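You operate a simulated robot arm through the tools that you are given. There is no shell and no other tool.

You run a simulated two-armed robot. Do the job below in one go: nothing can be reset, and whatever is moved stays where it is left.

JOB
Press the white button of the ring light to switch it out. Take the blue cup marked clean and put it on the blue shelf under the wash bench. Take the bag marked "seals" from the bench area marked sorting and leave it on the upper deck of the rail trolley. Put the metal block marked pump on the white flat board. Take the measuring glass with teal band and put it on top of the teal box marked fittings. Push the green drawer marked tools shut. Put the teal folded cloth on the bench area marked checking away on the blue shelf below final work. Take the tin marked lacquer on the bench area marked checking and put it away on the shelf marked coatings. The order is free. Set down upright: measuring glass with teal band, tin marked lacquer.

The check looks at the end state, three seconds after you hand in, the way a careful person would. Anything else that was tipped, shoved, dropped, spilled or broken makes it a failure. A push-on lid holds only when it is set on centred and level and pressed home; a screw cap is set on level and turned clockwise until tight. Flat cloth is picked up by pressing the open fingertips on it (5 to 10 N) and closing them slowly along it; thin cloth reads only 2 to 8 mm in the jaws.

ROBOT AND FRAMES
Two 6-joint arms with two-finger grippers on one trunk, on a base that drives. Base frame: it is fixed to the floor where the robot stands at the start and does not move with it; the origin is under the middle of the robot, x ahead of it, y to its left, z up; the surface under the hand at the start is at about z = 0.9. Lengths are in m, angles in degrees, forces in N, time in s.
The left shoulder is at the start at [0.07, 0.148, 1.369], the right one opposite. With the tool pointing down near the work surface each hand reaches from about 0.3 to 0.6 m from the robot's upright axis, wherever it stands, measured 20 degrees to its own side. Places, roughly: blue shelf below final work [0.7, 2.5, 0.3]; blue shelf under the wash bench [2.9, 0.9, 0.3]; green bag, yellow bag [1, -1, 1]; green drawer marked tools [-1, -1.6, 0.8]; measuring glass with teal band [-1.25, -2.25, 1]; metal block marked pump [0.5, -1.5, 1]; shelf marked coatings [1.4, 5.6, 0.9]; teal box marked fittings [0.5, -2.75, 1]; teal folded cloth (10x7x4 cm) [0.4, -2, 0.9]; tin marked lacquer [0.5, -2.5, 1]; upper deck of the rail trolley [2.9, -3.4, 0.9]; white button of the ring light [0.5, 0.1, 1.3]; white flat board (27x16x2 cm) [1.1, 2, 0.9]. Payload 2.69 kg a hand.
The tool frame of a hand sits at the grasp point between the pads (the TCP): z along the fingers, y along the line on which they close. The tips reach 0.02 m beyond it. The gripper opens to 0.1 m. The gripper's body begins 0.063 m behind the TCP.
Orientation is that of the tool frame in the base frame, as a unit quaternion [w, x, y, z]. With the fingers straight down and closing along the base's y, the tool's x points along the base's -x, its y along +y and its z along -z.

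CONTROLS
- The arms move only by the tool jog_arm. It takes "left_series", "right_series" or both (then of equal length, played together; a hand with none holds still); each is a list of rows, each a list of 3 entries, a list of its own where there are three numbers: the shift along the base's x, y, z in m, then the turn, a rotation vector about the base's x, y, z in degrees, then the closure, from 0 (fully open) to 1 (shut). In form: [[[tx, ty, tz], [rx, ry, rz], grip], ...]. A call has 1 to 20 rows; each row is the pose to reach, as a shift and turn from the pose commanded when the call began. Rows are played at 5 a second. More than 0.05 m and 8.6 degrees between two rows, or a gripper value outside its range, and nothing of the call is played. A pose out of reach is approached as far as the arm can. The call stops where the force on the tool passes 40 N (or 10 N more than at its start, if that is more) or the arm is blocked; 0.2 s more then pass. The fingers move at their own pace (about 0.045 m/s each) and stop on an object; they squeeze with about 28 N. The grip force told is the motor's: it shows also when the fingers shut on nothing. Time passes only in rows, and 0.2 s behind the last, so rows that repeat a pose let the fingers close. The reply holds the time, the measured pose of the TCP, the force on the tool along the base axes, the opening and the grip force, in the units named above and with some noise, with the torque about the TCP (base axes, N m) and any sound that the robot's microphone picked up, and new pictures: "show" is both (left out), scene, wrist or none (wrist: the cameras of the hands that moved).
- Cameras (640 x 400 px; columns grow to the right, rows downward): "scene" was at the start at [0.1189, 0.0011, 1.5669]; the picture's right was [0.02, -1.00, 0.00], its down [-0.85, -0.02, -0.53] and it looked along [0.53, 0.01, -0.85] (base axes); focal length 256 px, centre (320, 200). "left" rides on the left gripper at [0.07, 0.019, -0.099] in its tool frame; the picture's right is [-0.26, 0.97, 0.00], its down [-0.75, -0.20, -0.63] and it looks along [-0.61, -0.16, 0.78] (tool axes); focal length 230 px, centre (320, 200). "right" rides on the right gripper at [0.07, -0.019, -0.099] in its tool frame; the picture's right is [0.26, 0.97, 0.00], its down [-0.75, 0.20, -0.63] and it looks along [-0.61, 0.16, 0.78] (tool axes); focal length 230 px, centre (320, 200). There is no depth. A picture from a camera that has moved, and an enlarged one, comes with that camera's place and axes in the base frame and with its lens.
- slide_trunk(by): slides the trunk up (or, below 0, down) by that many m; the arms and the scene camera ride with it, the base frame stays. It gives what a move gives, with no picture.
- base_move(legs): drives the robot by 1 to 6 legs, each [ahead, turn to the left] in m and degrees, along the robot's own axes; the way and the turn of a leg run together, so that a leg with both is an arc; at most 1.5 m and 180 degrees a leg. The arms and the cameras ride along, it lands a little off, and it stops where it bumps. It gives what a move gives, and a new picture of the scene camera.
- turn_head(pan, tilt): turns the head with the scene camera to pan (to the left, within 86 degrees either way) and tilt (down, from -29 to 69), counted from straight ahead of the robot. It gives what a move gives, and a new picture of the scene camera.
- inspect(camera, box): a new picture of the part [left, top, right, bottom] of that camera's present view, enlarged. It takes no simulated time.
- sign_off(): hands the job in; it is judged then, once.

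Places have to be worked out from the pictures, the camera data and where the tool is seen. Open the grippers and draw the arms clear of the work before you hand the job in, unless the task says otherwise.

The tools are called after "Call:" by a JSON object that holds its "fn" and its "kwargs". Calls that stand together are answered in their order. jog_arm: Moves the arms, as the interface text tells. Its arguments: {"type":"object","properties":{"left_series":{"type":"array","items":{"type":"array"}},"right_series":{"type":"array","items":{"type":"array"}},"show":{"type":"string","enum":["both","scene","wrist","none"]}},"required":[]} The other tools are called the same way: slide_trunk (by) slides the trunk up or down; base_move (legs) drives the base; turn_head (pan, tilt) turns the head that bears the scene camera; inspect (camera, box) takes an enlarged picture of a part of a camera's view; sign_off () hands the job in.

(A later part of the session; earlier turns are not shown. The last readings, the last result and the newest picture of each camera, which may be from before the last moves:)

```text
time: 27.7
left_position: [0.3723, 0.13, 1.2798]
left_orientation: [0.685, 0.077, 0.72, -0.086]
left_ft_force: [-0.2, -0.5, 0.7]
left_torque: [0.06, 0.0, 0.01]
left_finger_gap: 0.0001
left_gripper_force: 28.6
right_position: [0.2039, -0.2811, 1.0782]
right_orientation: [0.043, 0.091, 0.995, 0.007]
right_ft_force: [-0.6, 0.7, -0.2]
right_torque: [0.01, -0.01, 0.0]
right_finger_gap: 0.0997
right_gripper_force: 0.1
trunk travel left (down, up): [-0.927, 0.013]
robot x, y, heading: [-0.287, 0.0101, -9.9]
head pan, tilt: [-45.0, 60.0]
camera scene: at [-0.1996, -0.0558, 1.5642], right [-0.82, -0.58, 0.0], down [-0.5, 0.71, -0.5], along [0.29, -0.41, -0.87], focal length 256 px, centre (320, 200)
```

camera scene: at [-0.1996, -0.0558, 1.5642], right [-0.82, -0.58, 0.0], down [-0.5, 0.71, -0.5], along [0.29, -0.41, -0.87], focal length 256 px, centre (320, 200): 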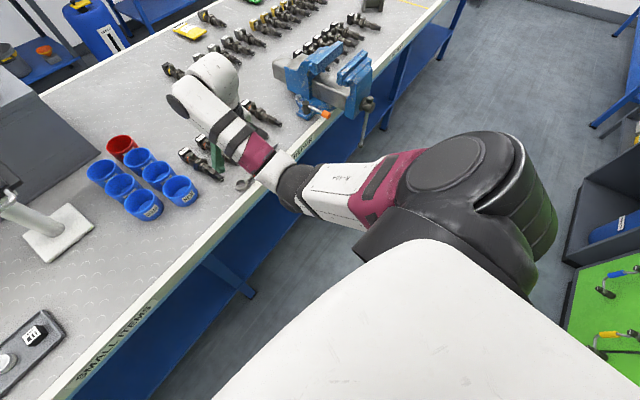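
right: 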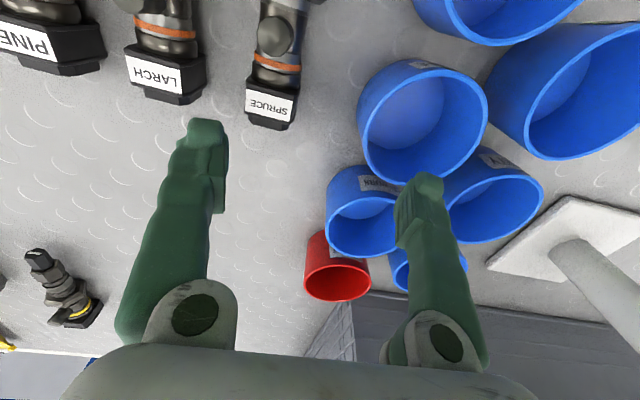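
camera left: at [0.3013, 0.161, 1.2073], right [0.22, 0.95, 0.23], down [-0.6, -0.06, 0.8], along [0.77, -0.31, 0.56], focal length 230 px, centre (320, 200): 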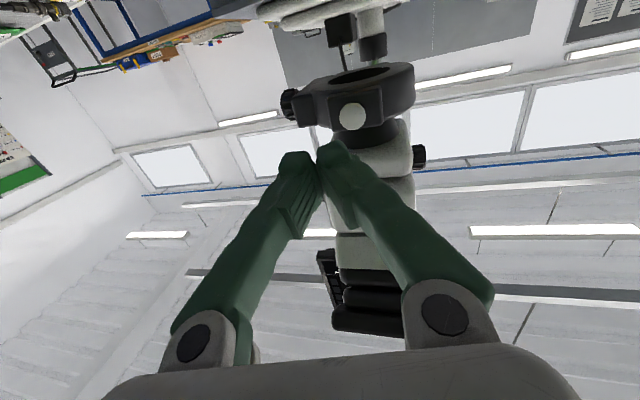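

Both elbows hang right at the bench's front edge, which explains the block; nothing on the bench moved. I keep the base here and extend the left hand forward toward the button, lowering slightly.

Call:
{"fn": "jog_arm", "kwargs": {"left_series": [[[0.015, 0.002, -0.006], [0, 0, 0], 1], [[0.03, 0.004, -0.012], [0, 0, 0], 1], [[0.05, 0.006, -0.015], [0, 0, 0], 1], [[0.05, 0.006, -0.015], [0, 0, 0], 1]], "show": "wrist"}}

Call:
{"fn": "turn_head", "kwargs": {"pan": 15, "tilt": 30}}

Call:
{"fn": "inspect", "kwargs": {"camera": "scene", "box": [250, 160, 340, 220]}}

```text
time: 28.7
left_position: [0.4231, 0.1365, 1.2642]
left_orientation: [0.685, 0.076, 0.72, -0.085]
left_ft_force: [0.9, -0.4, -0.2]
left_torque: [-0.01, -0.01, -0.01]
left_finger_gap: 0.0
left_gripper_force: 28.1
right_position: [0.2046, -0.2806, 1.0773]
right_orientation: [0.044, 0.09, 0.995, 0.008]
right_ft_force: [0.1, 0.0, 0.3]
right_torque: [0.02, 0.0, 0.0]
right_finger_gap: 0.0999
right_gripper_force: 0.0
trunk travel left (down, up): [-0.927, 0.013]
robot x, y, heading: [-0.286, 0.0053, -9.7]
head pan, tilt: [-45.0, 60.0]
camera left: at [0.3281, 0.1771, 1.1992], right [0.23, 0.94, 0.24], down [-0.62, -0.05, 0.78], along [0.75, -0.33, 0.57], focal length 230 px, centre (320, 200)
```

left: 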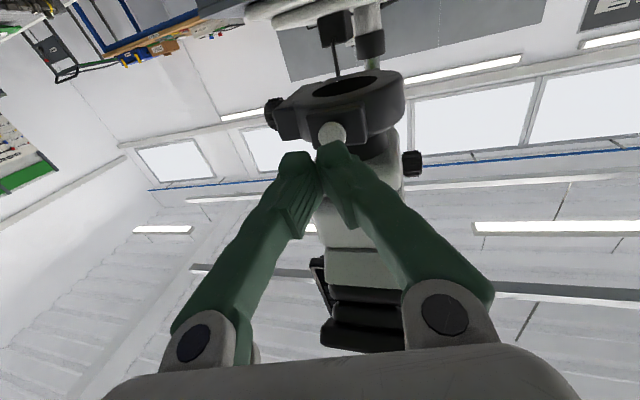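

```text
time: 30.0
left_position: [0.4219, 0.1376, 1.2647]
left_orientation: [0.685, 0.077, 0.719, -0.086]
left_ft_force: [0.4, -0.5, 0.6]
left_torque: [-0.02, 0.01, 0.0]
left_finger_gap: 0.0
left_gripper_force: 28.4
right_position: [0.2052, -0.2812, 1.0781]
right_orientation: [0.044, 0.091, 0.995, 0.007]
right_ft_force: [-0.4, 0.4, -0.2]
right_torque: [0.01, 0.02, -0.01]
right_finger_gap: 0.1
right_gripper_force: 0.1
trunk travel left (down, up): [-0.927, 0.013]
robot x, y, heading: [-0.2839, 0.0075, -10.0]
head pan, tilt: [15.0, 30.0]
camera scene: at [-0.1478, 0.0067, 1.6062], right [0.09, -1.0, 0.0], down [-0.5, -0.05, -0.87], along [0.86, 0.08, -0.5], focal length 256 px, centre (320, 200)
```

scene: 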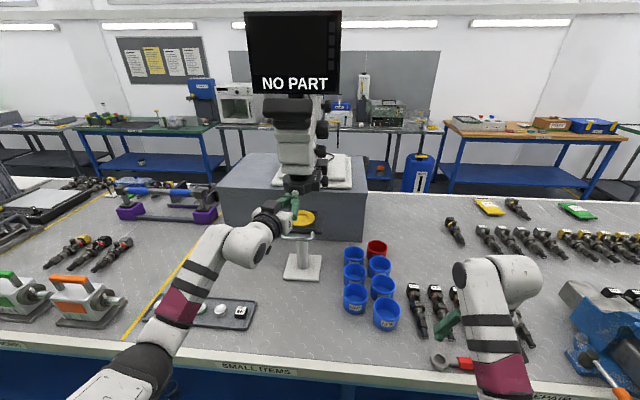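

```text
6.67 times, centred on (295, 190) of scene
camera zoom: at [-0.1478, 0.0067, 1.6062], right [0.09, -1.0, 0.0], down [-0.5, -0.05, -0.87], along [0.86, 0.08, -0.5], focal length 1707 px, centre (487, 267)
```

zoom: 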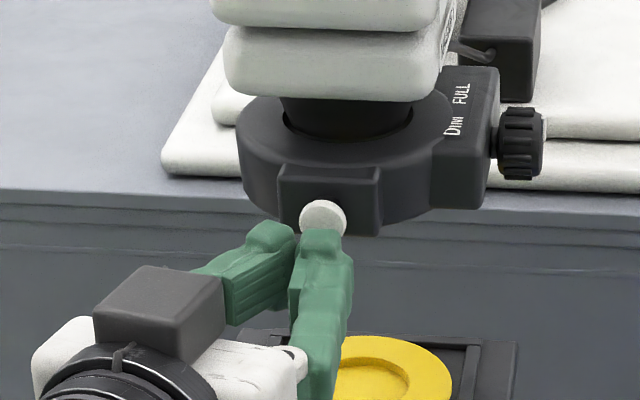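

Fingertips are ~4 cm from the button and aligned laterally. I go forward 3 cm and about 4 mm down, watching for contact.

Call:
{"fn": "jog_arm", "kwargs": {"left_series": [[[0.01, 0.001, -0.001], [0, 0, 0], 1], [[0.02, 0.002, -0.003], [0, 0, 0], 1], [[0.03, 0.002, -0.004], [0, 0, 0], 1], [[0.03, 0.002, -0.004], [0, 0, 0], 1]], "show": "wrist"}}

Call:
{"fn": "inspect", "kwargs": {"camera": "scene", "box": [250, 160, 340, 220]}}

```text
time: 31.0
left_position: [0.4435, 0.1348, 1.2644]
left_orientation: [0.685, 0.073, 0.72, -0.084]
left_ft_force: [-0.4, 0.2, -1.0]
left_torque: [0.02, 0.01, -0.05]
left_finger_gap: 0.0
left_gripper_force: 28.4
left hand out of reach, approached as far as the arm can: row 3, 4
right_position: [0.2042, -0.2815, 1.078]
right_orientation: [0.043, 0.091, 0.995, 0.007]
right_ft_force: [-0.5, -0.1, -0.2]
right_torque: [-0.01, -0.02, 0.02]
right_finger_gap: 0.1001
right_gripper_force: 0.0
trunk travel left (down, up): [-0.927, 0.013]
robot x, y, heading: [-0.2841, 0.0068, -9.8]
head pan, tilt: [15.0, 30.0]
camera left: at [0.349, 0.1738, 1.1982], right [0.23, 0.94, 0.24], down [-0.62, -0.05, 0.78], along [0.75, -0.32, 0.57], focal length 230 px, centre (320, 200)
```

left: 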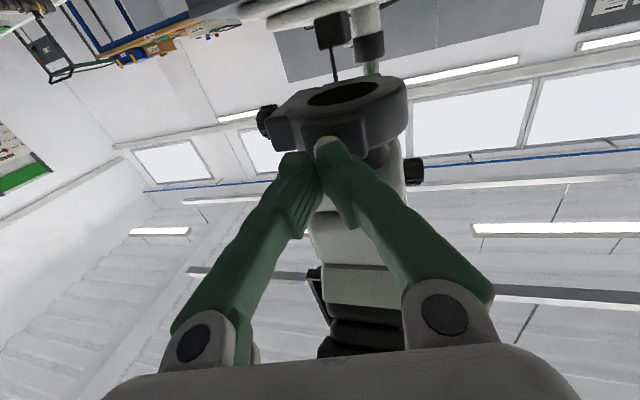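

```text
6.67 times, centred on (295, 190) of scene
camera zoom: at [-0.148, 0.0069, 1.6063], right [0.09, -1.0, 0.0], down [-0.5, -0.05, -0.87], along [0.86, 0.08, -0.5], focal length 1707 px, centre (487, 267)
```

zoom: 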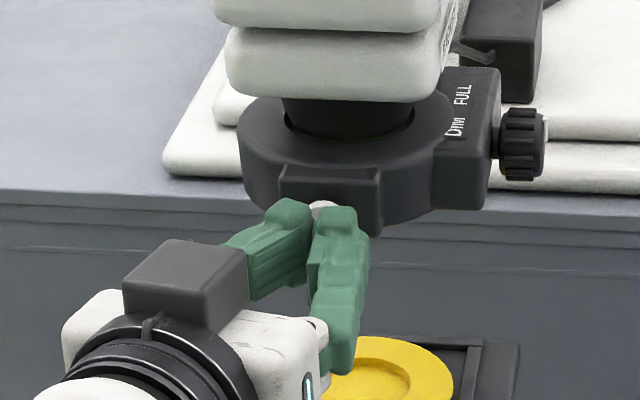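

The arm reaches its limit 2–3 cm short of the button. I check the left elbow against the bench edge before edging the base forward.

Call:
{"fn": "turn_head", "kwargs": {"pan": 50, "tilt": 50}}

Call:
{"fn": "inspect", "kwargs": {"camera": "scene", "box": [200, 80, 400, 230]}}

Call:
{"fn": "turn_head", "kwargs": {"pan": -60, "tilt": 55}}

Call:
{"fn": "inspect", "kwargs": {"camera": "scene", "box": [120, 80, 400, 260]}}

```text
time: 32.0
left_position: [0.4447, 0.1353, 1.2628]
left_orientation: [0.685, 0.073, 0.72, -0.084]
left_ft_force: [0.0, -0.2, 0.2]
left_torque: [0.02, 0.01, -0.01]
left_finger_gap: 0.0
left_gripper_force: 28.2
right_position: [0.2045, -0.2813, 1.0768]
right_orientation: [0.044, 0.091, 0.995, 0.007]
right_ft_force: [-0.7, 0.2, 1.1]
right_torque: [-0.02, 0.01, 0.0]
right_finger_gap: 0.1001
right_gripper_force: 0.1
trunk travel left (down, up): [-0.927, 0.013]
robot x, y, heading: [-0.2851, 0.0072, -9.9]
head pan, tilt: [50.0, 50.0]
camera scene: at [-0.179, 0.0482, 1.5768], right [0.65, -0.76, 0.0], down [-0.59, -0.49, -0.64], along [0.49, 0.41, -0.77], focal length 256 px, centre (320, 200)
```

scene: 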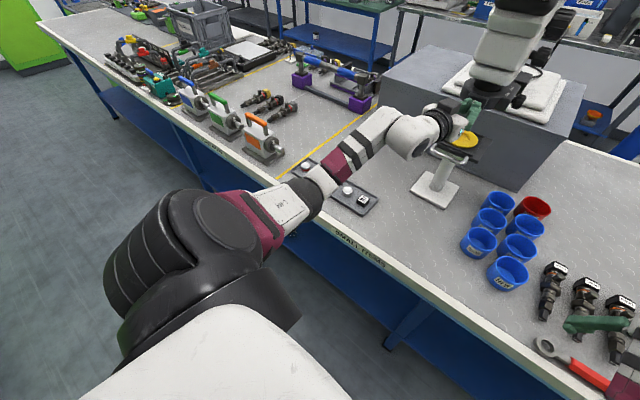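

```text
2.67 times, centred on (300, 155) of scene
camera zoom: at [-0.179, 0.0482, 1.5768], right [0.65, -0.76, 0.0], down [-0.59, -0.49, -0.64], along [0.49, 0.41, -0.77], focal length 683 px, centre (373, 320)
```

zoom: 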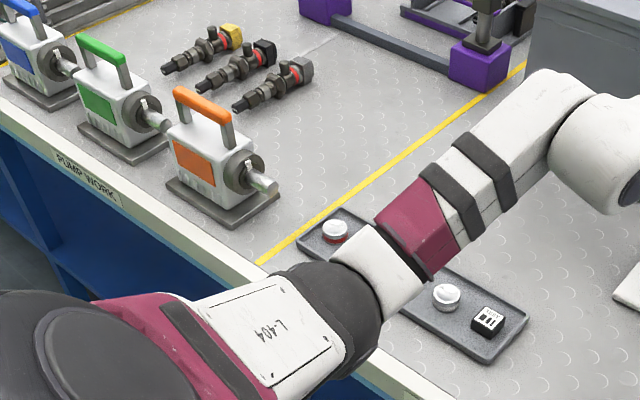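

```text
time: 33.9
left_position: [0.4433, 0.1341, 1.2644]
left_orientation: [0.684, 0.072, 0.721, -0.084]
left_ft_force: [0.0, 0.4, 0.2]
left_torque: [-0.01, -0.01, -0.02]
left_finger_gap: 0.0001
left_gripper_force: 28.4
right_position: [0.2044, -0.2809, 1.0776]
right_orientation: [0.044, 0.091, 0.995, 0.006]
right_ft_force: [-0.7, 0.1, 0.5]
right_torque: [0.0, 0.0, -0.01]
right_finger_gap: 0.0998
right_gripper_force: 0.0
trunk travel left (down, up): [-0.927, 0.013]
robot x, y, heading: [-0.2849, 0.0094, -9.9]
head pan, tilt: [-60.0, 55.0]
camera scene: at [-0.2129, -0.0691, 1.5703], right [-0.94, -0.35, 0.0], down [-0.28, 0.77, -0.57], along [0.2, -0.54, -0.82], focal length 256 px, centre (320, 200)
```

scene: 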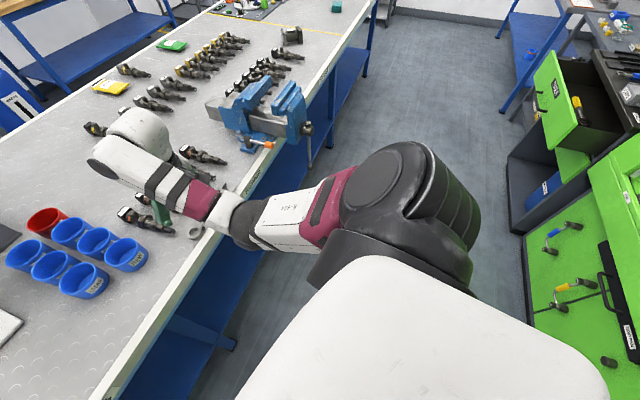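

```text
2.22 times, centred on (260, 170) of scene
camera zoom: at [-0.2129, -0.0691, 1.5703], right [-0.94, -0.35, 0.0], down [-0.28, 0.77, -0.57], along [0.2, -0.54, -0.82], focal length 569 px, centre (453, 267)
```

zoom: 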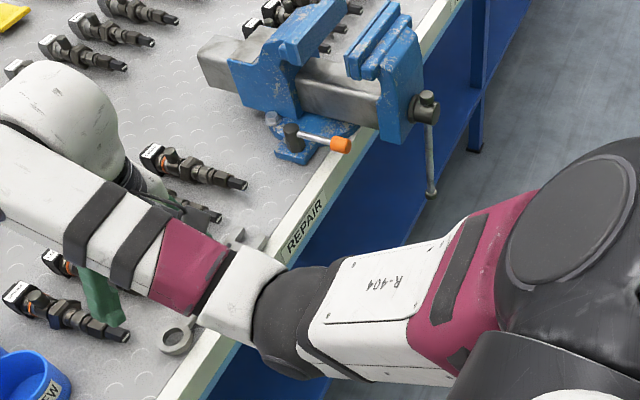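

The right elbow is up against the bench's front edge. I swing the right hand up to point forward and extended so its elbow lifts over the table, keeping the left hand still.

Call:
{"fn": "jog_arm", "kwargs": {"right_series": [[[0.02, -0.005, 0.02], [-1.4, -8, 0], 0], [[0.04, -0.01, 0.04], [-2.8, -16, 0], 0], [[0.065, -0.015, 0.06], [-4.2, -24, 0], 0], [[0.09, -0.02, 0.08], [-5.6, -32, 0], 0.3], [[0.115, -0.025, 0.1], [-7, -40, 0], 0.5], [[0.14, -0.03, 0.115], [-8.4, -48, 0], 0.8], [[0.165, -0.035, 0.13], [-9.8, -56, 0], 1], [[0.19, -0.04, 0.145], [-11.2, -64, 0], 1], [[0.21, -0.045, 0.155], [-12.6, -72, 0], 1], [[0.225, -0.05, 0.16], [-14, -80, 0], 1], [[0.24, -0.05, 0.165], [-15.4, -88, 0], 1]], "show": "none"}}

Call:
{"fn": "turn_head", "kwargs": {"pan": -50, "tilt": 50}}

```text
time: 36.3
left_position: [0.4449, 0.1348, 1.2633]
left_orientation: [0.684, 0.073, 0.721, -0.084]
left_ft_force: [-0.1, -0.5, -0.7]
left_torque: [-0.03, 0.01, -0.01]
left_finger_gap: 0.0
left_gripper_force: 27.8
right_position: [0.4282, -0.3397, 1.2578]
right_orientation: [0.704, 0.077, 0.703, -0.066]
right_ft_force: [-0.1, -0.3, -0.1]
right_torque: [-0.01, 0.01, -0.01]
right_finger_gap: 0.0
right_gripper_force: 28.2
right hand out of reach, approached as far as the arm can: row 11
trunk travel left (down, up): [-0.927, 0.013]
robot x, y, heading: [-0.2864, 0.0078, -9.9]
head pan, tilt: [-60.0, 55.0]
```

```text
time: 37.0
left_position: [0.4445, 0.1355, 1.263]
left_orientation: [0.685, 0.073, 0.72, -0.084]
left_ft_force: [0.8, -0.6, -0.4]
left_torque: [0.01, 0.03, -0.03]
left_finger_gap: 0.0
left_gripper_force: 28.4
right_position: [0.428, -0.3406, 1.26]
right_orientation: [0.704, 0.076, 0.703, -0.066]
right_ft_force: [-0.3, -0.6, 0.5]
right_torque: [0.02, -0.03, 0.03]
right_finger_gap: 0.0002
right_gripper_force: 28.3
trunk travel left (down, up): [-0.927, 0.013]
robot x, y, heading: [-0.2866, 0.0032, -10.0]
head pan, tilt: [-50.0, 50.0]
camera scene: at [-0.1993, -0.068, 1.5768], right [-0.86, -0.5, 0.0], down [-0.39, 0.66, -0.64], along [0.32, -0.56, -0.77], focal length 256 px, centre (320, 200)
```

scene: 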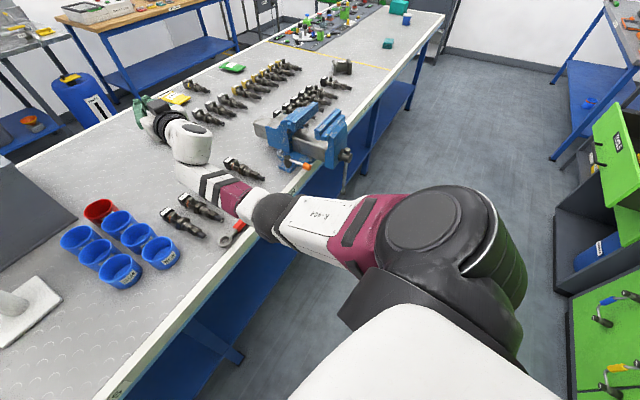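

The right elbow now clears the table edge. I pull the left hand back 6 cm and edge the base forward 5 cm.

Call:
{"fn": "jog_arm", "kwargs": {"left_series": [[[-0.03, 0.005, 0], [0, 0, 0], 1], [[-0.06, 0.01, 0], [0, 0, 0], 1]], "show": "none"}}

Call:
{"fn": "base_move", "kwargs": {"legs": [[0.05, 0]]}}

Call:
{"fn": "turn_head", "kwargs": {"pan": 15, "tilt": 30}}

Call:
{"fn": "inspect", "kwargs": {"camera": "scene", "box": [240, 160, 330, 220]}}

Call:
{"fn": "inspect", "kwargs": {"camera": "left", "box": [220, 60, 420, 185]}}

```text
time: 37.6
left_position: [0.3818, 0.1466, 1.262]
left_orientation: [0.685, 0.076, 0.719, -0.086]
left_ft_force: [-1.1, 1.0, 0.4]
left_torque: [0.0, 0.04, 0.02]
left_finger_gap: 0.0
left_gripper_force: 27.6
right_position: [0.4271, -0.338, 1.2606]
right_orientation: [0.705, 0.075, 0.702, -0.065]
right_ft_force: [0.1, 0.5, 0.3]
right_torque: [0.01, -0.02, 0.01]
right_finger_gap: 0.0001
right_gripper_force: 28.1
trunk travel left (down, up): [-0.927, 0.013]
robot x, y, heading: [-0.2897, 0.0058, -9.9]
head pan, tilt: [-50.0, 50.0]
```

```text
time: 38.5
left_position: [0.4379, 0.135, 1.2593]
left_orientation: [0.684, 0.077, 0.72, -0.086]
left_ft_force: [0.4, 0.2, -0.6]
left_torque: [-0.01, 0.0, 0.0]
left_finger_gap: 0.0
left_gripper_force: 28.1
right_position: [0.4933, -0.3496, 1.2492]
right_orientation: [0.704, 0.078, 0.703, -0.067]
right_ft_force: [0.1, 0.4, -1.5]
right_torque: [-0.01, 0.01, -0.01]
right_finger_gap: 0.0
right_gripper_force: 27.9
trunk travel left (down, up): [-0.927, 0.013]
robot x, y, heading: [-0.2371, -0.0023, -9.9]
head pan, tilt: [-50.0, 50.0]
camera scene: at [-0.1192, -0.0818, 1.5768], right [-0.86, -0.5, 0.02], down [-0.4, 0.66, -0.63], along [0.31, -0.55, -0.77], focal length 256 px, centre (320, 200)
```

scene: 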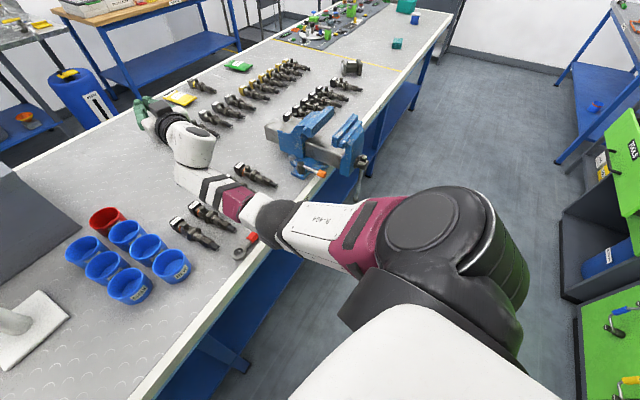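

```text
time: 39.9
left_position: [0.4175, 0.1363, 1.2659]
left_orientation: [0.689, 0.077, 0.715, -0.087]
left_ft_force: [-0.1, 0.1, -0.5]
left_torque: [0.02, 0.0, 0.05]
left_finger_gap: 0.0
left_gripper_force: 27.9
right_position: [0.4733, -0.347, 1.26]
right_orientation: [0.71, 0.076, 0.697, -0.066]
right_ft_force: [0.6, -0.7, 0.1]
right_torque: [0.01, -0.01, -0.01]
right_finger_gap: 0.0
right_gripper_force: 27.6
trunk travel left (down, up): [-0.927, 0.013]
robot x, y, heading: [-0.2375, -0.002, -10.1]
head pan, tilt: [15.0, 30.0]
camera scene: at [-0.093, -0.0033, 1.6057], right [0.09, -1.0, 0.0], down [-0.5, -0.04, -0.86], along [0.86, 0.08, -0.5], focal length 256 px, centre (320, 200)
```

scene: 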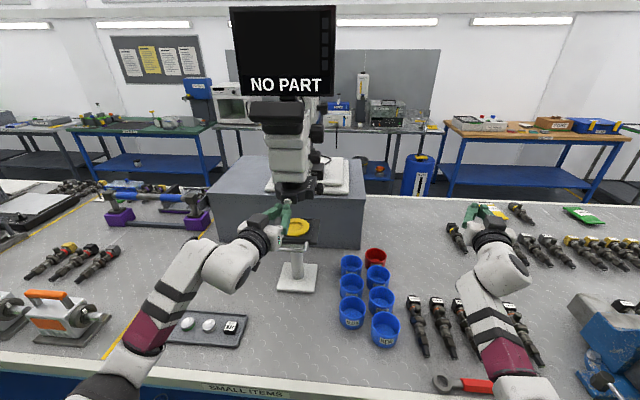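

```text
6.67 times, centred on (285, 190) of scene
camera zoom: at [-0.093, -0.0033, 1.6057], right [0.09, -1.0, 0.0], down [-0.5, -0.04, -0.86], along [0.86, 0.08, -0.5], focal length 1707 px, centre (553, 267)
```

zoom: 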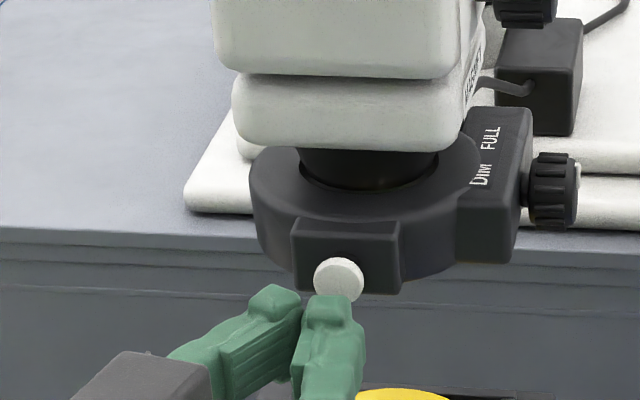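

```text
3.20 times, centred on (320, 122) of left
camera zoom: at [0.3237, 0.1775, 1.2002], right [0.23, 0.94, 0.24], down [-0.63, -0.04, 0.78], along [0.74, -0.33, 0.58], focal length 736 px, centre (320, 448)
```

zoom: 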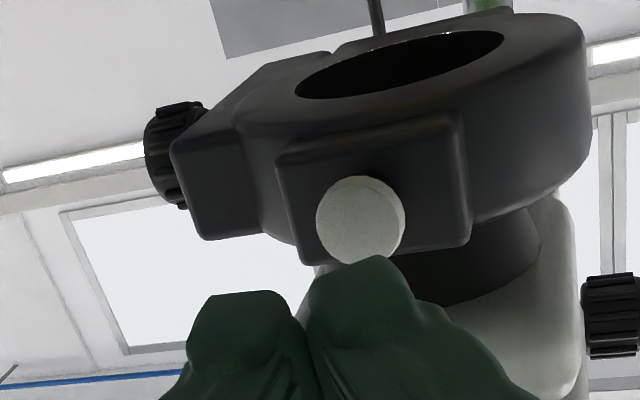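

Both views agree the button face is at about [0.485, 0.132, 1.261], tip at [0.437, 0.132, 1.265]. I approach 4 cm to near contact.

Call:
{"fn": "jog_arm", "kwargs": {"left_series": [[[0.015, -0.001, -0.002], [0, 0, 0], 1], [[0.03, -0.003, -0.004], [0, 0, 0], 1], [[0.04, -0.004, -0.005], [0, 0, 0], 1], [[0.04, -0.004, -0.005], [0, 0, 0], 1]], "show": "none"}}

Call:
{"fn": "inspect", "kwargs": {"camera": "scene", "box": [240, 160, 330, 220]}}

Call:
{"fn": "inspect", "kwargs": {"camera": "left", "box": [220, 60, 420, 185]}}

```text
time: 40.9
left_position: [0.4524, 0.1339, 1.2654]
left_orientation: [0.691, 0.078, 0.714, -0.088]
left_ft_force: [-0.1, -0.6, -0.5]
left_torque: [0.04, 0.02, 0.02]
left_finger_gap: 0.0
left_gripper_force: 27.9
right_position: [0.4685, -0.345, 1.2623]
right_orientation: [0.711, 0.077, 0.695, -0.067]
right_ft_force: [0.4, 0.6, 0.2]
right_torque: [-0.02, 0.03, 0.01]
right_finger_gap: 0.0
right_gripper_force: 28.3
trunk travel left (down, up): [-0.927, 0.013]
robot x, y, heading: [-0.2325, -0.0019, -9.9]
head pan, tilt: [15.0, 30.0]
```

```text
6.67 times, centred on (285, 190) of scene
camera zoom: at [-0.0993, -0.0016, 1.6064], right [0.09, -1.0, 0.0], down [-0.5, -0.04, -0.87], along [0.86, 0.08, -0.5], focal length 1707 px, centre (553, 267)
```

zoom: 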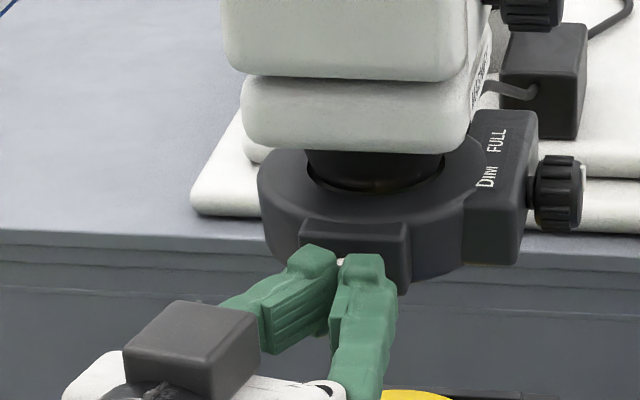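

```text
3.20 times, centred on (320, 122) of left
camera zoom: at [0.3584, 0.1743, 1.1978], right [0.23, 0.94, 0.24], down [-0.63, -0.04, 0.77], along [0.74, -0.33, 0.59], focal length 736 px, centre (320, 448)
```

zoom: 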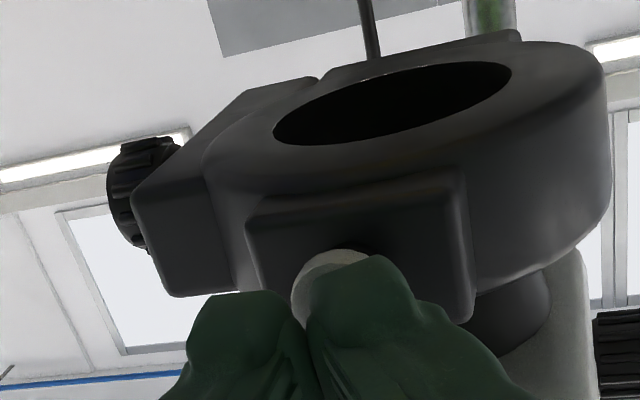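

The tip is about 1 cm short and well aligned. I press forward in small steps.

Call:
{"fn": "jog_arm", "kwargs": {"left_series": [[[0.005, 0, -0.002], [0, 0, 0], 1], [[0.009, 0, -0.003], [0, 0, 0], 1], [[0.012, 0, -0.003], [0, 0, 0], 1], [[0.015, 0, -0.003], [0, 0, 0], 1]], "show": "none"}}

Call:
{"fn": "inspect", "kwargs": {"camera": "scene", "box": [240, 160, 330, 220]}}

Call:
{"fn": "inspect", "kwargs": {"camera": "left", "box": [220, 60, 420, 185]}}

```text
time: 41.9
left_position: [0.4642, 0.1344, 1.2641]
left_orientation: [0.692, 0.077, 0.712, -0.087]
left_ft_force: [-14.7, -1.0, -3.7]
left_torque: [0.07, 0.03, 0.05]
left_finger_gap: 0.0
left_gripper_force: 27.7
right_position: [0.4645, -0.3454, 1.2653]
right_orientation: [0.713, 0.076, 0.694, -0.066]
right_ft_force: [0.0, 0.3, 0.0]
right_torque: [0.0, 0.02, 0.02]
right_finger_gap: 0.0
right_gripper_force: 28.0
trunk travel left (down, up): [-0.927, 0.013]
robot x, y, heading: [-0.2368, -0.0016, -9.8]
head pan, tilt: [15.0, 30.0]
heard: click
```

```text
6.67 times, centred on (285, 190) of scene
camera zoom: at [-0.1041, -0.0016, 1.6068], right [0.09, -1.0, 0.0], down [-0.49, -0.05, -0.87], along [0.86, 0.08, -0.5], focal length 1707 px, centre (553, 267)
```

zoom: 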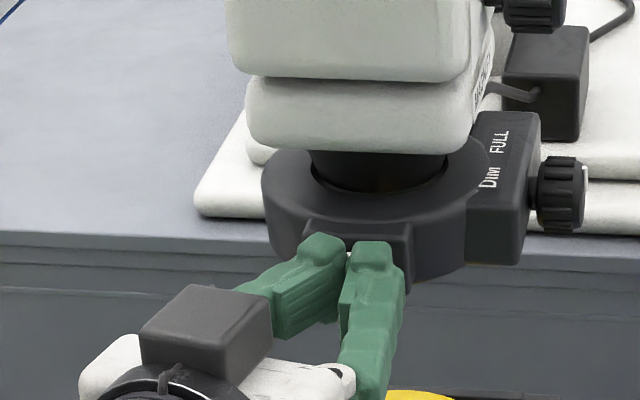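

```text
3.20 times, centred on (320, 122) of left
camera zoom: at [0.37, 0.1746, 1.1966], right [0.23, 0.94, 0.24], down [-0.64, -0.04, 0.77], along [0.74, -0.33, 0.59], focal length 736 px, centre (320, 448)
```

zoom: 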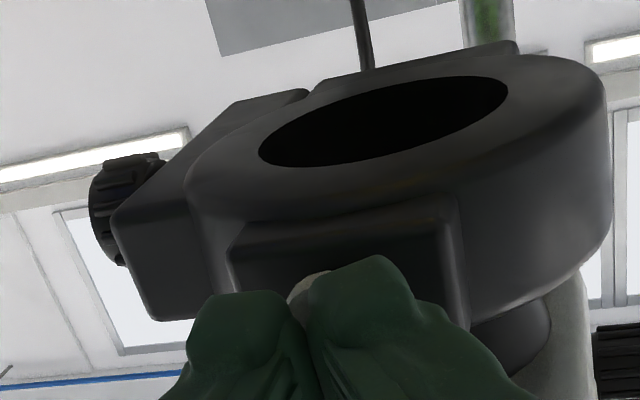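

A click was heard and the force rose to about 15 N: the button is pressed. I withdraw the hand straight back and check the lamp.

Call:
{"fn": "jog_arm", "kwargs": {"left_series": [[[-0.02, 0.002, 0], [0, 0, 0], 1], [[-0.05, 0.01, 0], [0, 0, 0], 1], [[-0.08, 0.02, 0], [0, 0, 0], 1]], "show": "none"}}

Call:
{"fn": "inspect", "kwargs": {"camera": "scene", "box": [240, 140, 360, 240]}}

Call:
{"fn": "inspect", "kwargs": {"camera": "left", "box": [220, 60, 420, 185]}}

```text
time: 42.7
left_position: [0.3868, 0.1564, 1.2635]
left_orientation: [0.691, 0.077, 0.713, -0.088]
left_ft_force: [0.1, 0.2, -0.4]
left_torque: [0.03, -0.04, 0.03]
left_finger_gap: 0.0001
left_gripper_force: 28.3
right_position: [0.4658, -0.3449, 1.264]
right_orientation: [0.712, 0.076, 0.695, -0.067]
right_ft_force: [-0.2, -0.1, -1.0]
right_torque: [0.01, 0.0, -0.03]
right_finger_gap: 0.0
right_gripper_force: 27.9
trunk travel left (down, up): [-0.927, 0.013]
robot x, y, heading: [-0.2388, 0.0001, -9.9]
head pan, tilt: [15.0, 30.0]
```

```text
4.00 times, centred on (300, 190) of scene
camera zoom: at [-0.101, -0.0002, 1.6066], right [0.09, -1.0, 0.0], down [-0.5, -0.05, -0.87], along [0.86, 0.08, -0.5], focal length 1024 px, centre (400, 240)
```

zoom: 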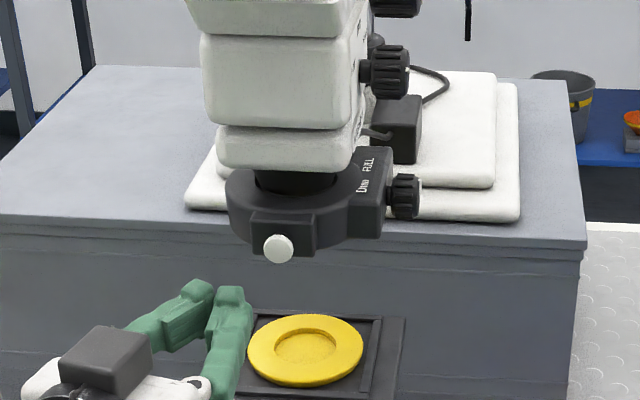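

```text
3.20 times, centred on (320, 122) of left
camera zoom: at [0.2938, 0.197, 1.1966], right [0.23, 0.94, 0.24], down [-0.63, -0.04, 0.77], along [0.74, -0.33, 0.59], focal length 736 px, centre (320, 448)
```

zoom: 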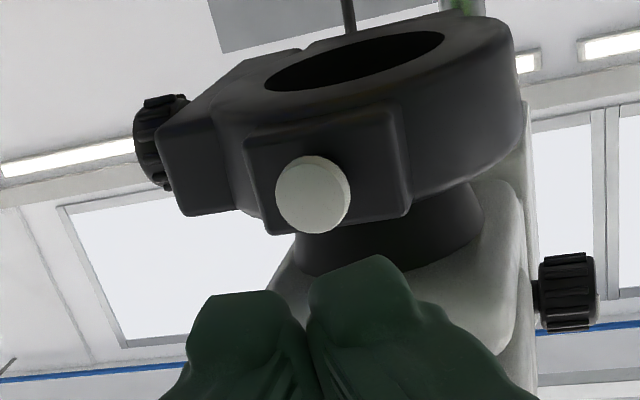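

The press is done. Now I back away from the bench and turn to face down the aisle (−y) toward the drawer and the measuring glass.

Call:
{"fn": "base_move", "kwargs": {"legs": [[-0.36, 0], [0, -80]]}}

Call:
{"fn": "turn_head", "kwargs": {"pan": 0, "tilt": 25}}

Call:
{"fn": "turn_head", "kwargs": {"pan": 60, "tilt": 30}}

Call:
{"fn": "turn_head", "kwargs": {"pan": -50, "tilt": 30}}

```text
time: 48.4
left_position: [-0.3345, -0.5348, 1.2626]
left_orientation: [0.47, 0.521, 0.493, -0.514]
left_ft_force: [0.0, -0.5, -0.2]
left_torque: [-0.05, -0.02, 0.03]
left_finger_gap: 0.0
left_gripper_force: 28.0
right_position: [-0.8172, -0.693, 1.2624]
right_orientation: [-0.498, -0.509, -0.481, 0.512]
right_ft_force: [-0.3, 0.2, -0.3]
right_torque: [-0.02, -0.01, -0.04]
right_finger_gap: 0.0
right_gripper_force: 28.2
trunk travel left (down, up): [-0.927, 0.013]
robot x, y, heading: [-0.5875, 0.0574, -90.8]
head pan, tilt: [15.0, 30.0]
camera scene: at [-0.568, -0.0787, 1.6063], right [-0.97, -0.25, 0.0], down [-0.12, 0.48, -0.87], along [0.21, -0.84, -0.5], focal length 256 px, centre (320, 200)
```

scene: 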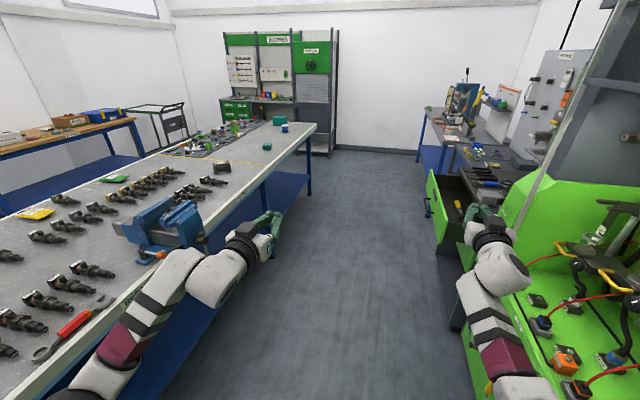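

```text
time: 49.2
left_position: [-0.3362, -0.5339, 1.2631]
left_orientation: [0.469, 0.522, 0.493, -0.514]
left_ft_force: [0.4, 0.6, 0.0]
left_torque: [0.03, 0.01, 0.01]
left_finger_gap: 0.0
left_gripper_force: 28.2
right_position: [-0.8186, -0.6924, 1.2616]
right_orientation: [-0.498, -0.509, -0.48, 0.512]
right_ft_force: [0.5, 0.7, 0.4]
right_torque: [-0.01, -0.03, 0.02]
right_finger_gap: 0.0
right_gripper_force: 27.3
trunk travel left (down, up): [-0.927, 0.013]
robot x, y, heading: [-0.5926, 0.0607, -90.7]
head pan, tilt: [0.0, 25.0]
camera scene: at [-0.5923, -0.0833, 1.6142], right [-1.0, 0.01, 0.0], down [0.0, 0.42, -0.91], along [-0.01, -0.91, -0.42], focal length 256 px, centre (320, 200)
```

scene: 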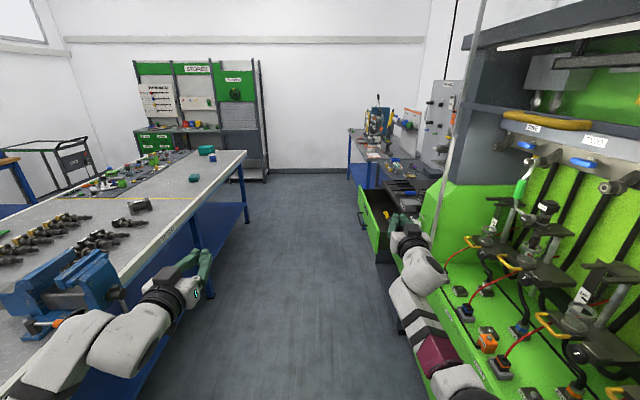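

```text
time: 50.5
left_position: [-0.3351, -0.5356, 1.2633]
left_orientation: [0.47, 0.521, 0.493, -0.514]
left_ft_force: [0.4, 0.2, 0.7]
left_torque: [0.0, 0.01, 0.01]
left_finger_gap: 0.0
left_gripper_force: 27.8
right_position: [-0.8176, -0.6926, 1.2619]
right_orientation: [-0.499, -0.509, -0.48, 0.511]
right_ft_force: [-0.8, -0.3, 0.7]
right_torque: [-0.03, 0.01, 0.0]
right_finger_gap: 0.0002
right_gripper_force: 27.7
trunk travel left (down, up): [-0.927, 0.013]
robot x, y, heading: [-0.5909, 0.0569, -90.9]
head pan, tilt: [60.0, 30.0]
camera scene: at [-0.5134, -0.0374, 1.6063], right [-0.51, -0.86, 0.0], down [-0.43, 0.26, -0.87], along [0.74, -0.44, -0.5], focal length 256 px, centre (320, 200)
```

scene: 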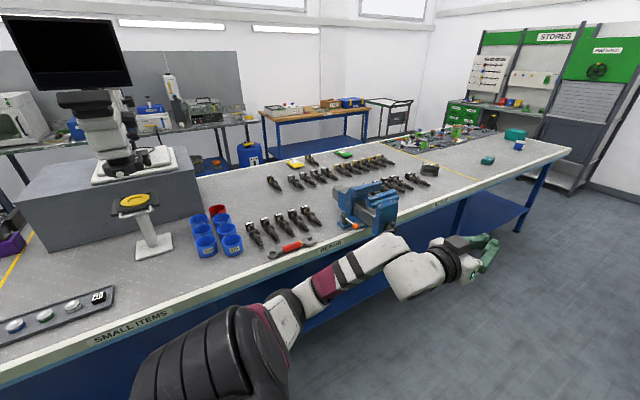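

```text
time: 52.4
left_position: [-0.3352, -0.5336, 1.2624]
left_orientation: [0.47, 0.521, 0.493, -0.514]
left_ft_force: [0.2, -0.5, -0.7]
left_torque: [0.0, -0.01, -0.05]
left_finger_gap: 0.0
left_gripper_force: 27.6
right_position: [-0.8166, -0.692, 1.2626]
right_orientation: [-0.498, -0.509, -0.48, 0.512]
right_ft_force: [-0.1, 0.3, 0.7]
right_torque: [-0.03, 0.0, 0.01]
right_finger_gap: 0.0002
right_gripper_force: 28.0
trunk travel left (down, up): [-0.927, 0.013]
robot x, y, heading: [-0.59, 0.0555, -90.7]
head pan, tilt: [-50.0, 30.0]
camera scene: at [-0.6611, -0.0486, 1.6063], right [-0.63, 0.77, 0.0], down [0.39, 0.32, -0.87], along [-0.67, -0.55, -0.5], focal length 256 px, centre (320, 200)
```

scene: 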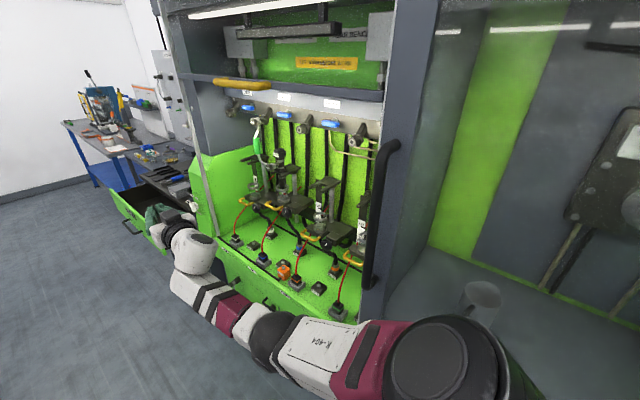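

The aisle ahead is clear; the green cabinets are close on my right. I shift toward the aisle's middle and advance about 0.6 m, then look at the drawer and bench on the right.

Call:
{"fn": "base_move", "kwargs": {"legs": [[0, 15], [0.6, 0], [0, -15]]}}

Call:
{"fn": "turn_head", "kwargs": {"pan": -30, "tilt": 35}}

Call:
{"fn": "inspect", "kwargs": {"camera": "scene", "box": [200, 60, 440, 220]}}

```text
time: 57.6
left_position: [-0.1903, -1.1271, 1.2618]
left_orientation: [0.468, 0.523, 0.492, -0.516]
left_ft_force: [-0.1, -0.4, 0.0]
left_torque: [-0.03, 0.0, 0.03]
left_finger_gap: 0.0
left_gripper_force: 28.1
right_position: [-0.6724, -1.2832, 1.2631]
right_orientation: [-0.496, -0.51, -0.48, 0.513]
right_ft_force: [-0.6, -0.3, -0.6]
right_torque: [0.02, 0.02, 0.04]
right_finger_gap: 0.0002
right_gripper_force: 28.2
trunk travel left (down, up): [-0.927, 0.013]
robot x, y, heading: [-0.4417, -0.5294, -90.8]
head pan, tilt: [-50.0, 30.0]
camera scene: at [-0.5121, -0.6404, 1.6063], right [-0.63, 0.78, 0.0], down [0.39, 0.32, -0.87], along [-0.67, -0.55, -0.5], focal length 256 px, centre (320, 200)
```

scene: 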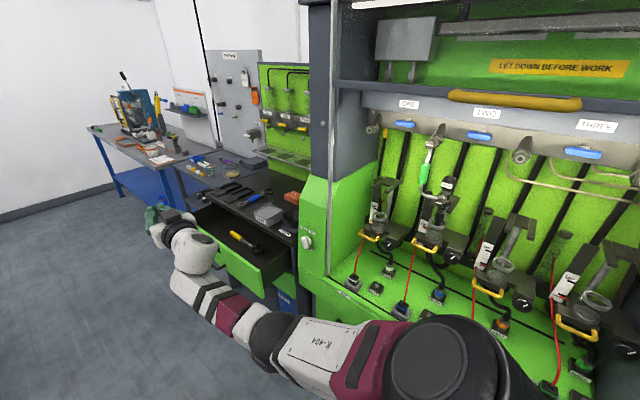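

```text
time: 58.4
left_position: [-0.192, -1.1276, 1.2633]
left_orientation: [0.469, 0.523, 0.492, -0.515]
left_ft_force: [-0.7, -0.4, 0.0]
left_torque: [-0.01, -0.01, 0.03]
left_finger_gap: 0.0
left_gripper_force: 27.9
right_position: [-0.675, -1.2836, 1.2619]
right_orientation: [-0.497, -0.511, -0.478, 0.513]
right_ft_force: [-0.3, -0.2, 0.4]
right_torque: [0.02, -0.01, 0.04]
right_finger_gap: 0.0
right_gripper_force: 28.0
trunk travel left (down, up): [-0.927, 0.013]
robot x, y, heading: [-0.4415, -0.5306, -91.0]
head pan, tilt: [-30.0, 35.0]
camera scene: at [-0.49, -0.6582, 1.5985], right [-0.86, 0.52, 0.0], down [0.3, 0.49, -0.82], along [-0.42, -0.7, -0.57], focal length 256 px, centre (320, 200)
```

scene: 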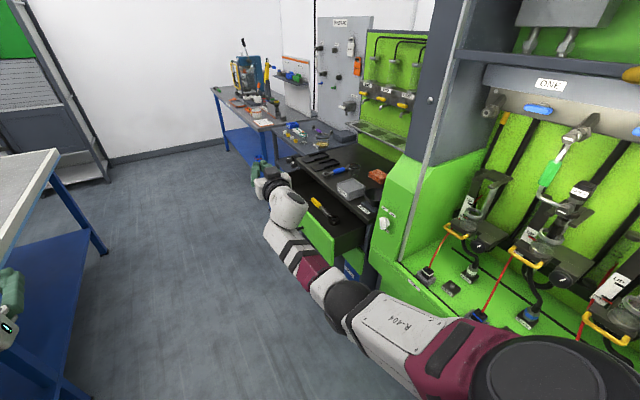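

```text
2.50 times, centred on (320, 140) of scene
camera zoom: at [-0.49, -0.6582, 1.5985], right [-0.86, 0.52, 0.0], down [0.3, 0.49, -0.82], along [-0.42, -0.7, -0.57], focal length 640 px, centre (320, 350)
```

zoom: 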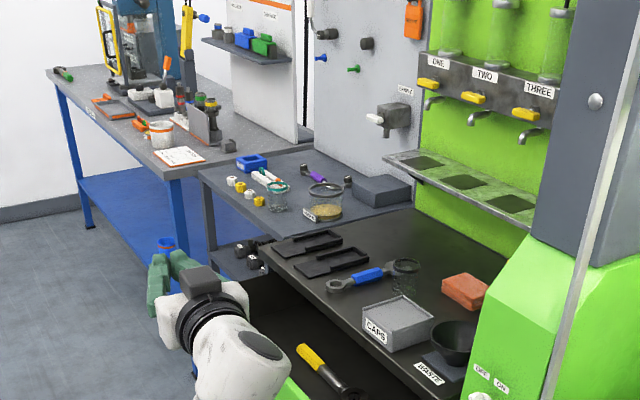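

The drawer's green front runs from about y = −1.33 to −1.97 at x ≈ −0.95; the glass with the teal band stands on the grey bench beyond. I drive to about y = −1.87 near the bench side of the aisle and then turn to face −x.

Call:
{"fn": "base_move", "kwargs": {"legs": [[0, 7], [1.33, 0], [0, -97]]}}

Call:
{"fn": "turn_head", "kwargs": {"pan": 0, "tilt": 40}}

Call:
{"fn": "turn_head", "kwargs": {"pan": 40, "tilt": 35}}

```text
time: 69.9
left_position: [-0.891, -2.1524, 1.2628]
left_orientation: [-0.03, 0.718, -0.018, -0.695]
left_ft_force: [0.4, -0.1, 0.4]
left_torque: [-0.01, 0.01, -0.02]
left_finger_gap: 0.0001
left_gripper_force: 27.9
right_position: [-1.0525, -1.6721, 1.2631]
right_orientation: [0.008, -0.699, 0.019, 0.714]
right_ft_force: [-0.6, 0.0, 0.5]
right_torque: [0.02, 0.02, 0.02]
right_finger_gap: 0.0002
right_gripper_force: 28.1
trunk travel left (down, up): [-0.927, 0.013]
robot x, y, heading: [-0.2968, -1.8939, 179.9]
head pan, tilt: [-30.0, 35.0]
camera scene: at [-0.4252, -1.8498, 1.5985], right [0.51, 0.86, 0.0], down [0.5, -0.29, -0.82], along [-0.71, 0.41, -0.57], focal length 256 px, centre (320, 200)
```

scene: 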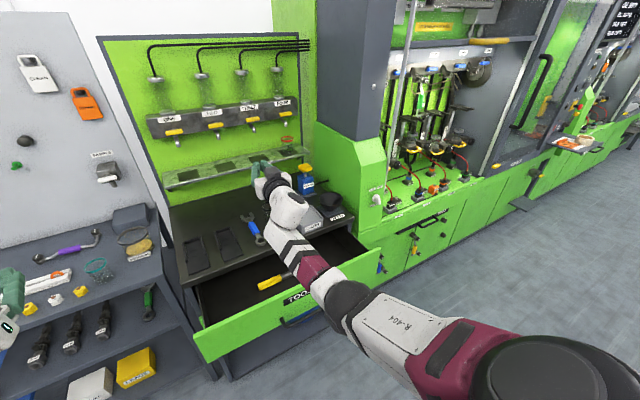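

```text
time: 70.9
left_position: [-0.8909, -2.1498, 1.2621]
left_orientation: [-0.029, 0.718, -0.018, -0.696]
left_ft_force: [-0.6, 0.1, 0.5]
left_torque: [0.01, 0.03, -0.01]
left_finger_gap: 0.0002
left_gripper_force: 28.0
right_position: [-1.0517, -1.6702, 1.2622]
right_orientation: [0.008, -0.7, 0.019, 0.714]
right_ft_force: [0.1, -0.3, -0.3]
right_torque: [-0.07, -0.03, 0.0]
right_finger_gap: 0.0001
right_gripper_force: 28.1
trunk travel left (down, up): [-0.927, 0.013]
robot x, y, heading: [-0.2929, -1.8936, 179.7]
head pan, tilt: [0.0, 40.0]
camera scene: at [-0.4342, -1.8928, 1.591], right [0.01, 1.0, 0.0], down [0.64, 0.0, -0.77], along [-0.77, 0.01, -0.64], focal length 256 px, centre (320, 200)
```

scene: 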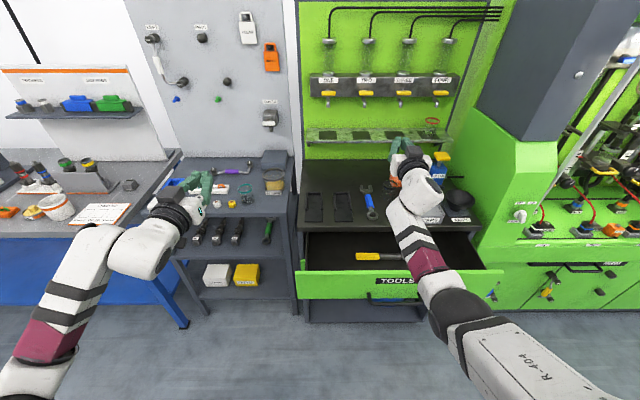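

```text
time: 71.9
left_position: [-0.8911, -2.1509, 1.2637]
left_orientation: [-0.03, 0.718, -0.018, -0.696]
left_ft_force: [-0.8, 0.3, 0.9]
left_torque: [-0.02, 0.0, 0.0]
left_finger_gap: 0.0
left_gripper_force: 28.4
right_position: [-1.051, -1.6703, 1.2623]
right_orientation: [0.009, -0.7, 0.019, 0.714]
right_ft_force: [0.3, 1.0, 0.2]
right_torque: [-0.01, 0.0, 0.01]
right_finger_gap: 0.0
right_gripper_force: 28.2
trunk travel left (down, up): [-0.927, 0.013]
robot x, y, heading: [-0.294, -1.8962, 179.8]
head pan, tilt: [40.0, 35.0]
camera scene: at [-0.4171, -1.9497, 1.5985], right [-0.64, 0.77, 0.0], down [0.44, 0.37, -0.82], along [-0.63, -0.52, -0.57], focal length 256 px, centre (320, 200)
```

scene: 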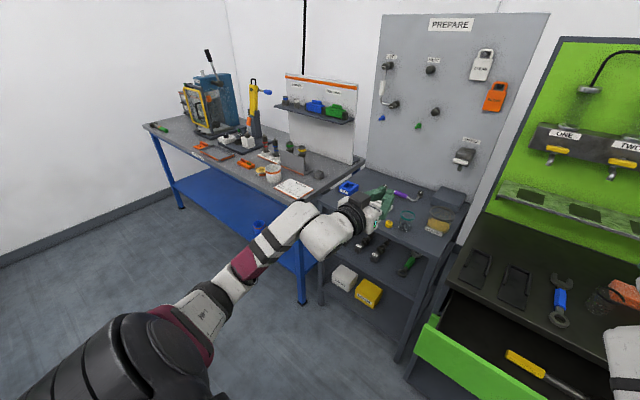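

The drawer front ("TOOLS" label) is at about x = −0.935, y = −1.62, z ≈ 0.81, open by about 0.14 m. I back the base slightly and draw the right hand back so its tip stays in front of the drawer before lowering the trunk.

Call:
{"fn": "base_move", "kwargs": {"legs": [[-0.08, 0]]}}

Call:
{"fn": "jog_arm", "kwargs": {"right_series": [[[0.03, 0.01, 0], [0, 0, 0], 1], [[0.06, 0.02, 0], [0, 0, 0], 1], [[0.09, 0.04, 0], [0, 0, 0], 1], [[0.12, 0.05, 0], [0, 0, 0], 1]], "show": "none"}}

Call:
{"fn": "turn_head", "kwargs": {"pan": -20, "tilt": 50}}

```text
time: 73.0
left_position: [-0.8288, -2.1499, 1.2551]
left_orientation: [-0.031, 0.723, -0.018, -0.69]
left_ft_force: [-0.7, 0.4, -0.3]
left_torque: [0.01, 0.02, 0.0]
left_finger_gap: 0.0001
left_gripper_force: 28.4
right_position: [-0.9883, -1.6685, 1.2533]
right_orientation: [0.009, -0.705, 0.02, 0.709]
right_ft_force: [-0.3, -0.1, 0.5]
right_torque: [-0.01, 0.0, 0.04]
right_finger_gap: 0.0
right_gripper_force: 27.6
trunk travel left (down, up): [-0.927, 0.013]
robot x, y, heading: [-0.2208, -1.8948, 179.5]
head pan, tilt: [40.0, 35.0]
camera scene: at [-0.3593, -1.9499, 1.5976], right [-0.64, 0.77, -0.01], down [0.45, 0.36, -0.81], along [-0.62, -0.52, -0.58], focal length 256 px, centre (320, 200)
```

scene: 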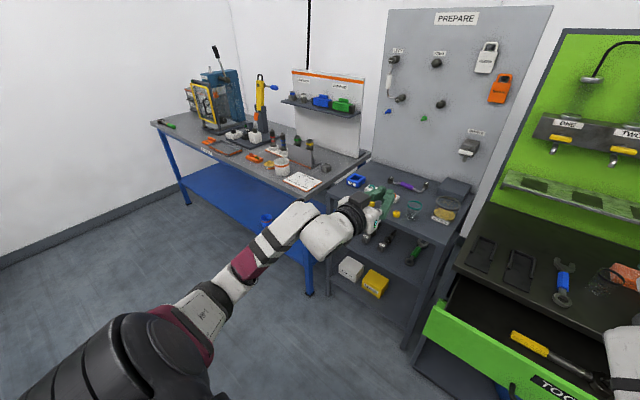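

```text
time: 74.0
left_position: [-0.8098, -2.1491, 1.2642]
left_orientation: [-0.03, 0.717, -0.017, -0.696]
left_ft_force: [0.4, -0.2, 0.2]
left_torque: [0.0, -0.02, -0.01]
left_finger_gap: 0.0
left_gripper_force: 27.9
right_position: [-0.8474, -1.6198, 1.2634]
right_orientation: [0.008, -0.699, 0.02, 0.715]
right_ft_force: [0.4, -0.7, 0.3]
right_torque: [-0.02, -0.03, 0.02]
right_finger_gap: 0.0
right_gripper_force: 28.1
trunk travel left (down, up): [-0.927, 0.013]
robot x, y, heading: [-0.2155, -1.8933, 179.6]
head pan, tilt: [40.0, 35.0]
```

```text
time: 75.3
left_position: [-0.8105, -2.1492, 1.2627]
left_orientation: [-0.031, 0.717, -0.019, -0.696]
left_ft_force: [0.2, 1.1, 0.4]
left_torque: [-0.03, -0.03, -0.01]
left_finger_gap: 0.0
left_gripper_force: 27.9
right_position: [-0.8498, -1.6212, 1.263]
right_orientation: [0.009, -0.7, 0.019, 0.714]
right_ft_force: [-0.3, 0.1, 1.3]
right_torque: [-0.02, 0.0, -0.01]
right_finger_gap: 0.0001
right_gripper_force: 28.3
trunk travel left (down, up): [-0.927, 0.013]
robot x, y, heading: [-0.2163, -1.8947, 179.6]
head pan, tilt: [-20.0, 50.0]
camera scene: at [-0.3408, -1.8671, 1.5768], right [0.35, 0.94, 0.0], down [0.72, -0.27, -0.64], along [-0.6, 0.22, -0.77], focal length 256 px, centre (320, 200)
```

scene: 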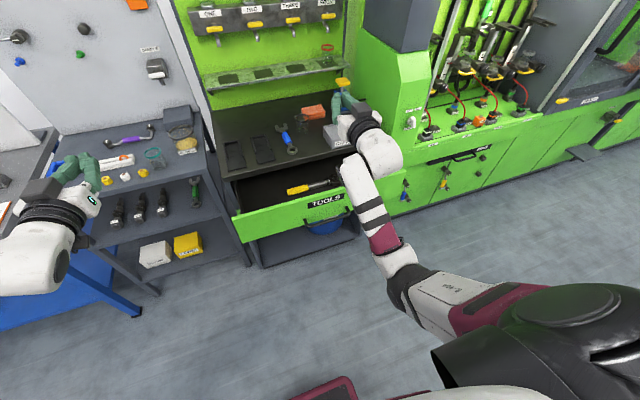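

The right fingertips are about 6 cm in front of the drawer. I lower the trunk by 0.45 m so they come level with the label.

Call:
{"fn": "slide_trunk", "kwargs": {"by": -0.45}}

Call:
{"fn": "turn_head", "kwargs": {"pan": -15, "tilt": 25}}

```text
refused: -0.45 is not a number from -0.4 to 0.4
```

```text
time: 76.2
left_position: [-0.8115, -2.1499, 1.2629]
left_orientation: [-0.031, 0.718, -0.018, -0.695]
left_ft_force: [-0.4, -0.2, -0.1]
left_torque: [0.01, 0.0, -0.01]
left_finger_gap: 0.0
left_gripper_force: 28.3
right_position: [-0.8513, -1.6231, 1.2639]
right_orientation: [0.009, -0.699, 0.02, 0.714]
right_ft_force: [0.3, 0.3, 0.3]
right_torque: [0.04, -0.01, -0.01]
right_finger_gap: 0.0003
right_gripper_force: 28.2
trunk travel left (down, up): [-0.927, 0.013]
robot x, y, heading: [-0.2167, -1.8952, 179.6]
head pan, tilt: [-15.0, 25.0]
camera scene: at [-0.3577, -1.8695, 1.6142], right [0.27, 0.96, 0.0], down [0.41, -0.11, -0.91], along [-0.87, 0.24, -0.42], focal length 256 px, centre (320, 200)
```

scene: 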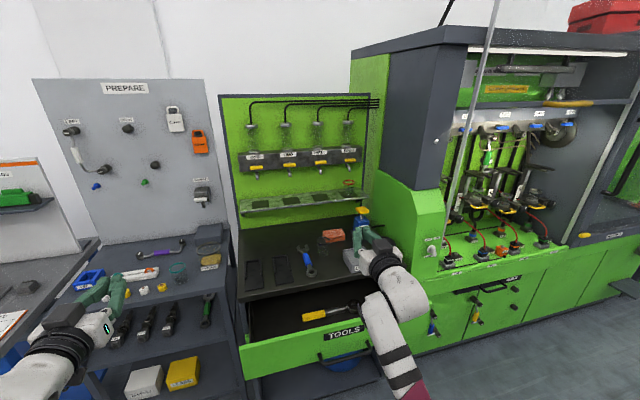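

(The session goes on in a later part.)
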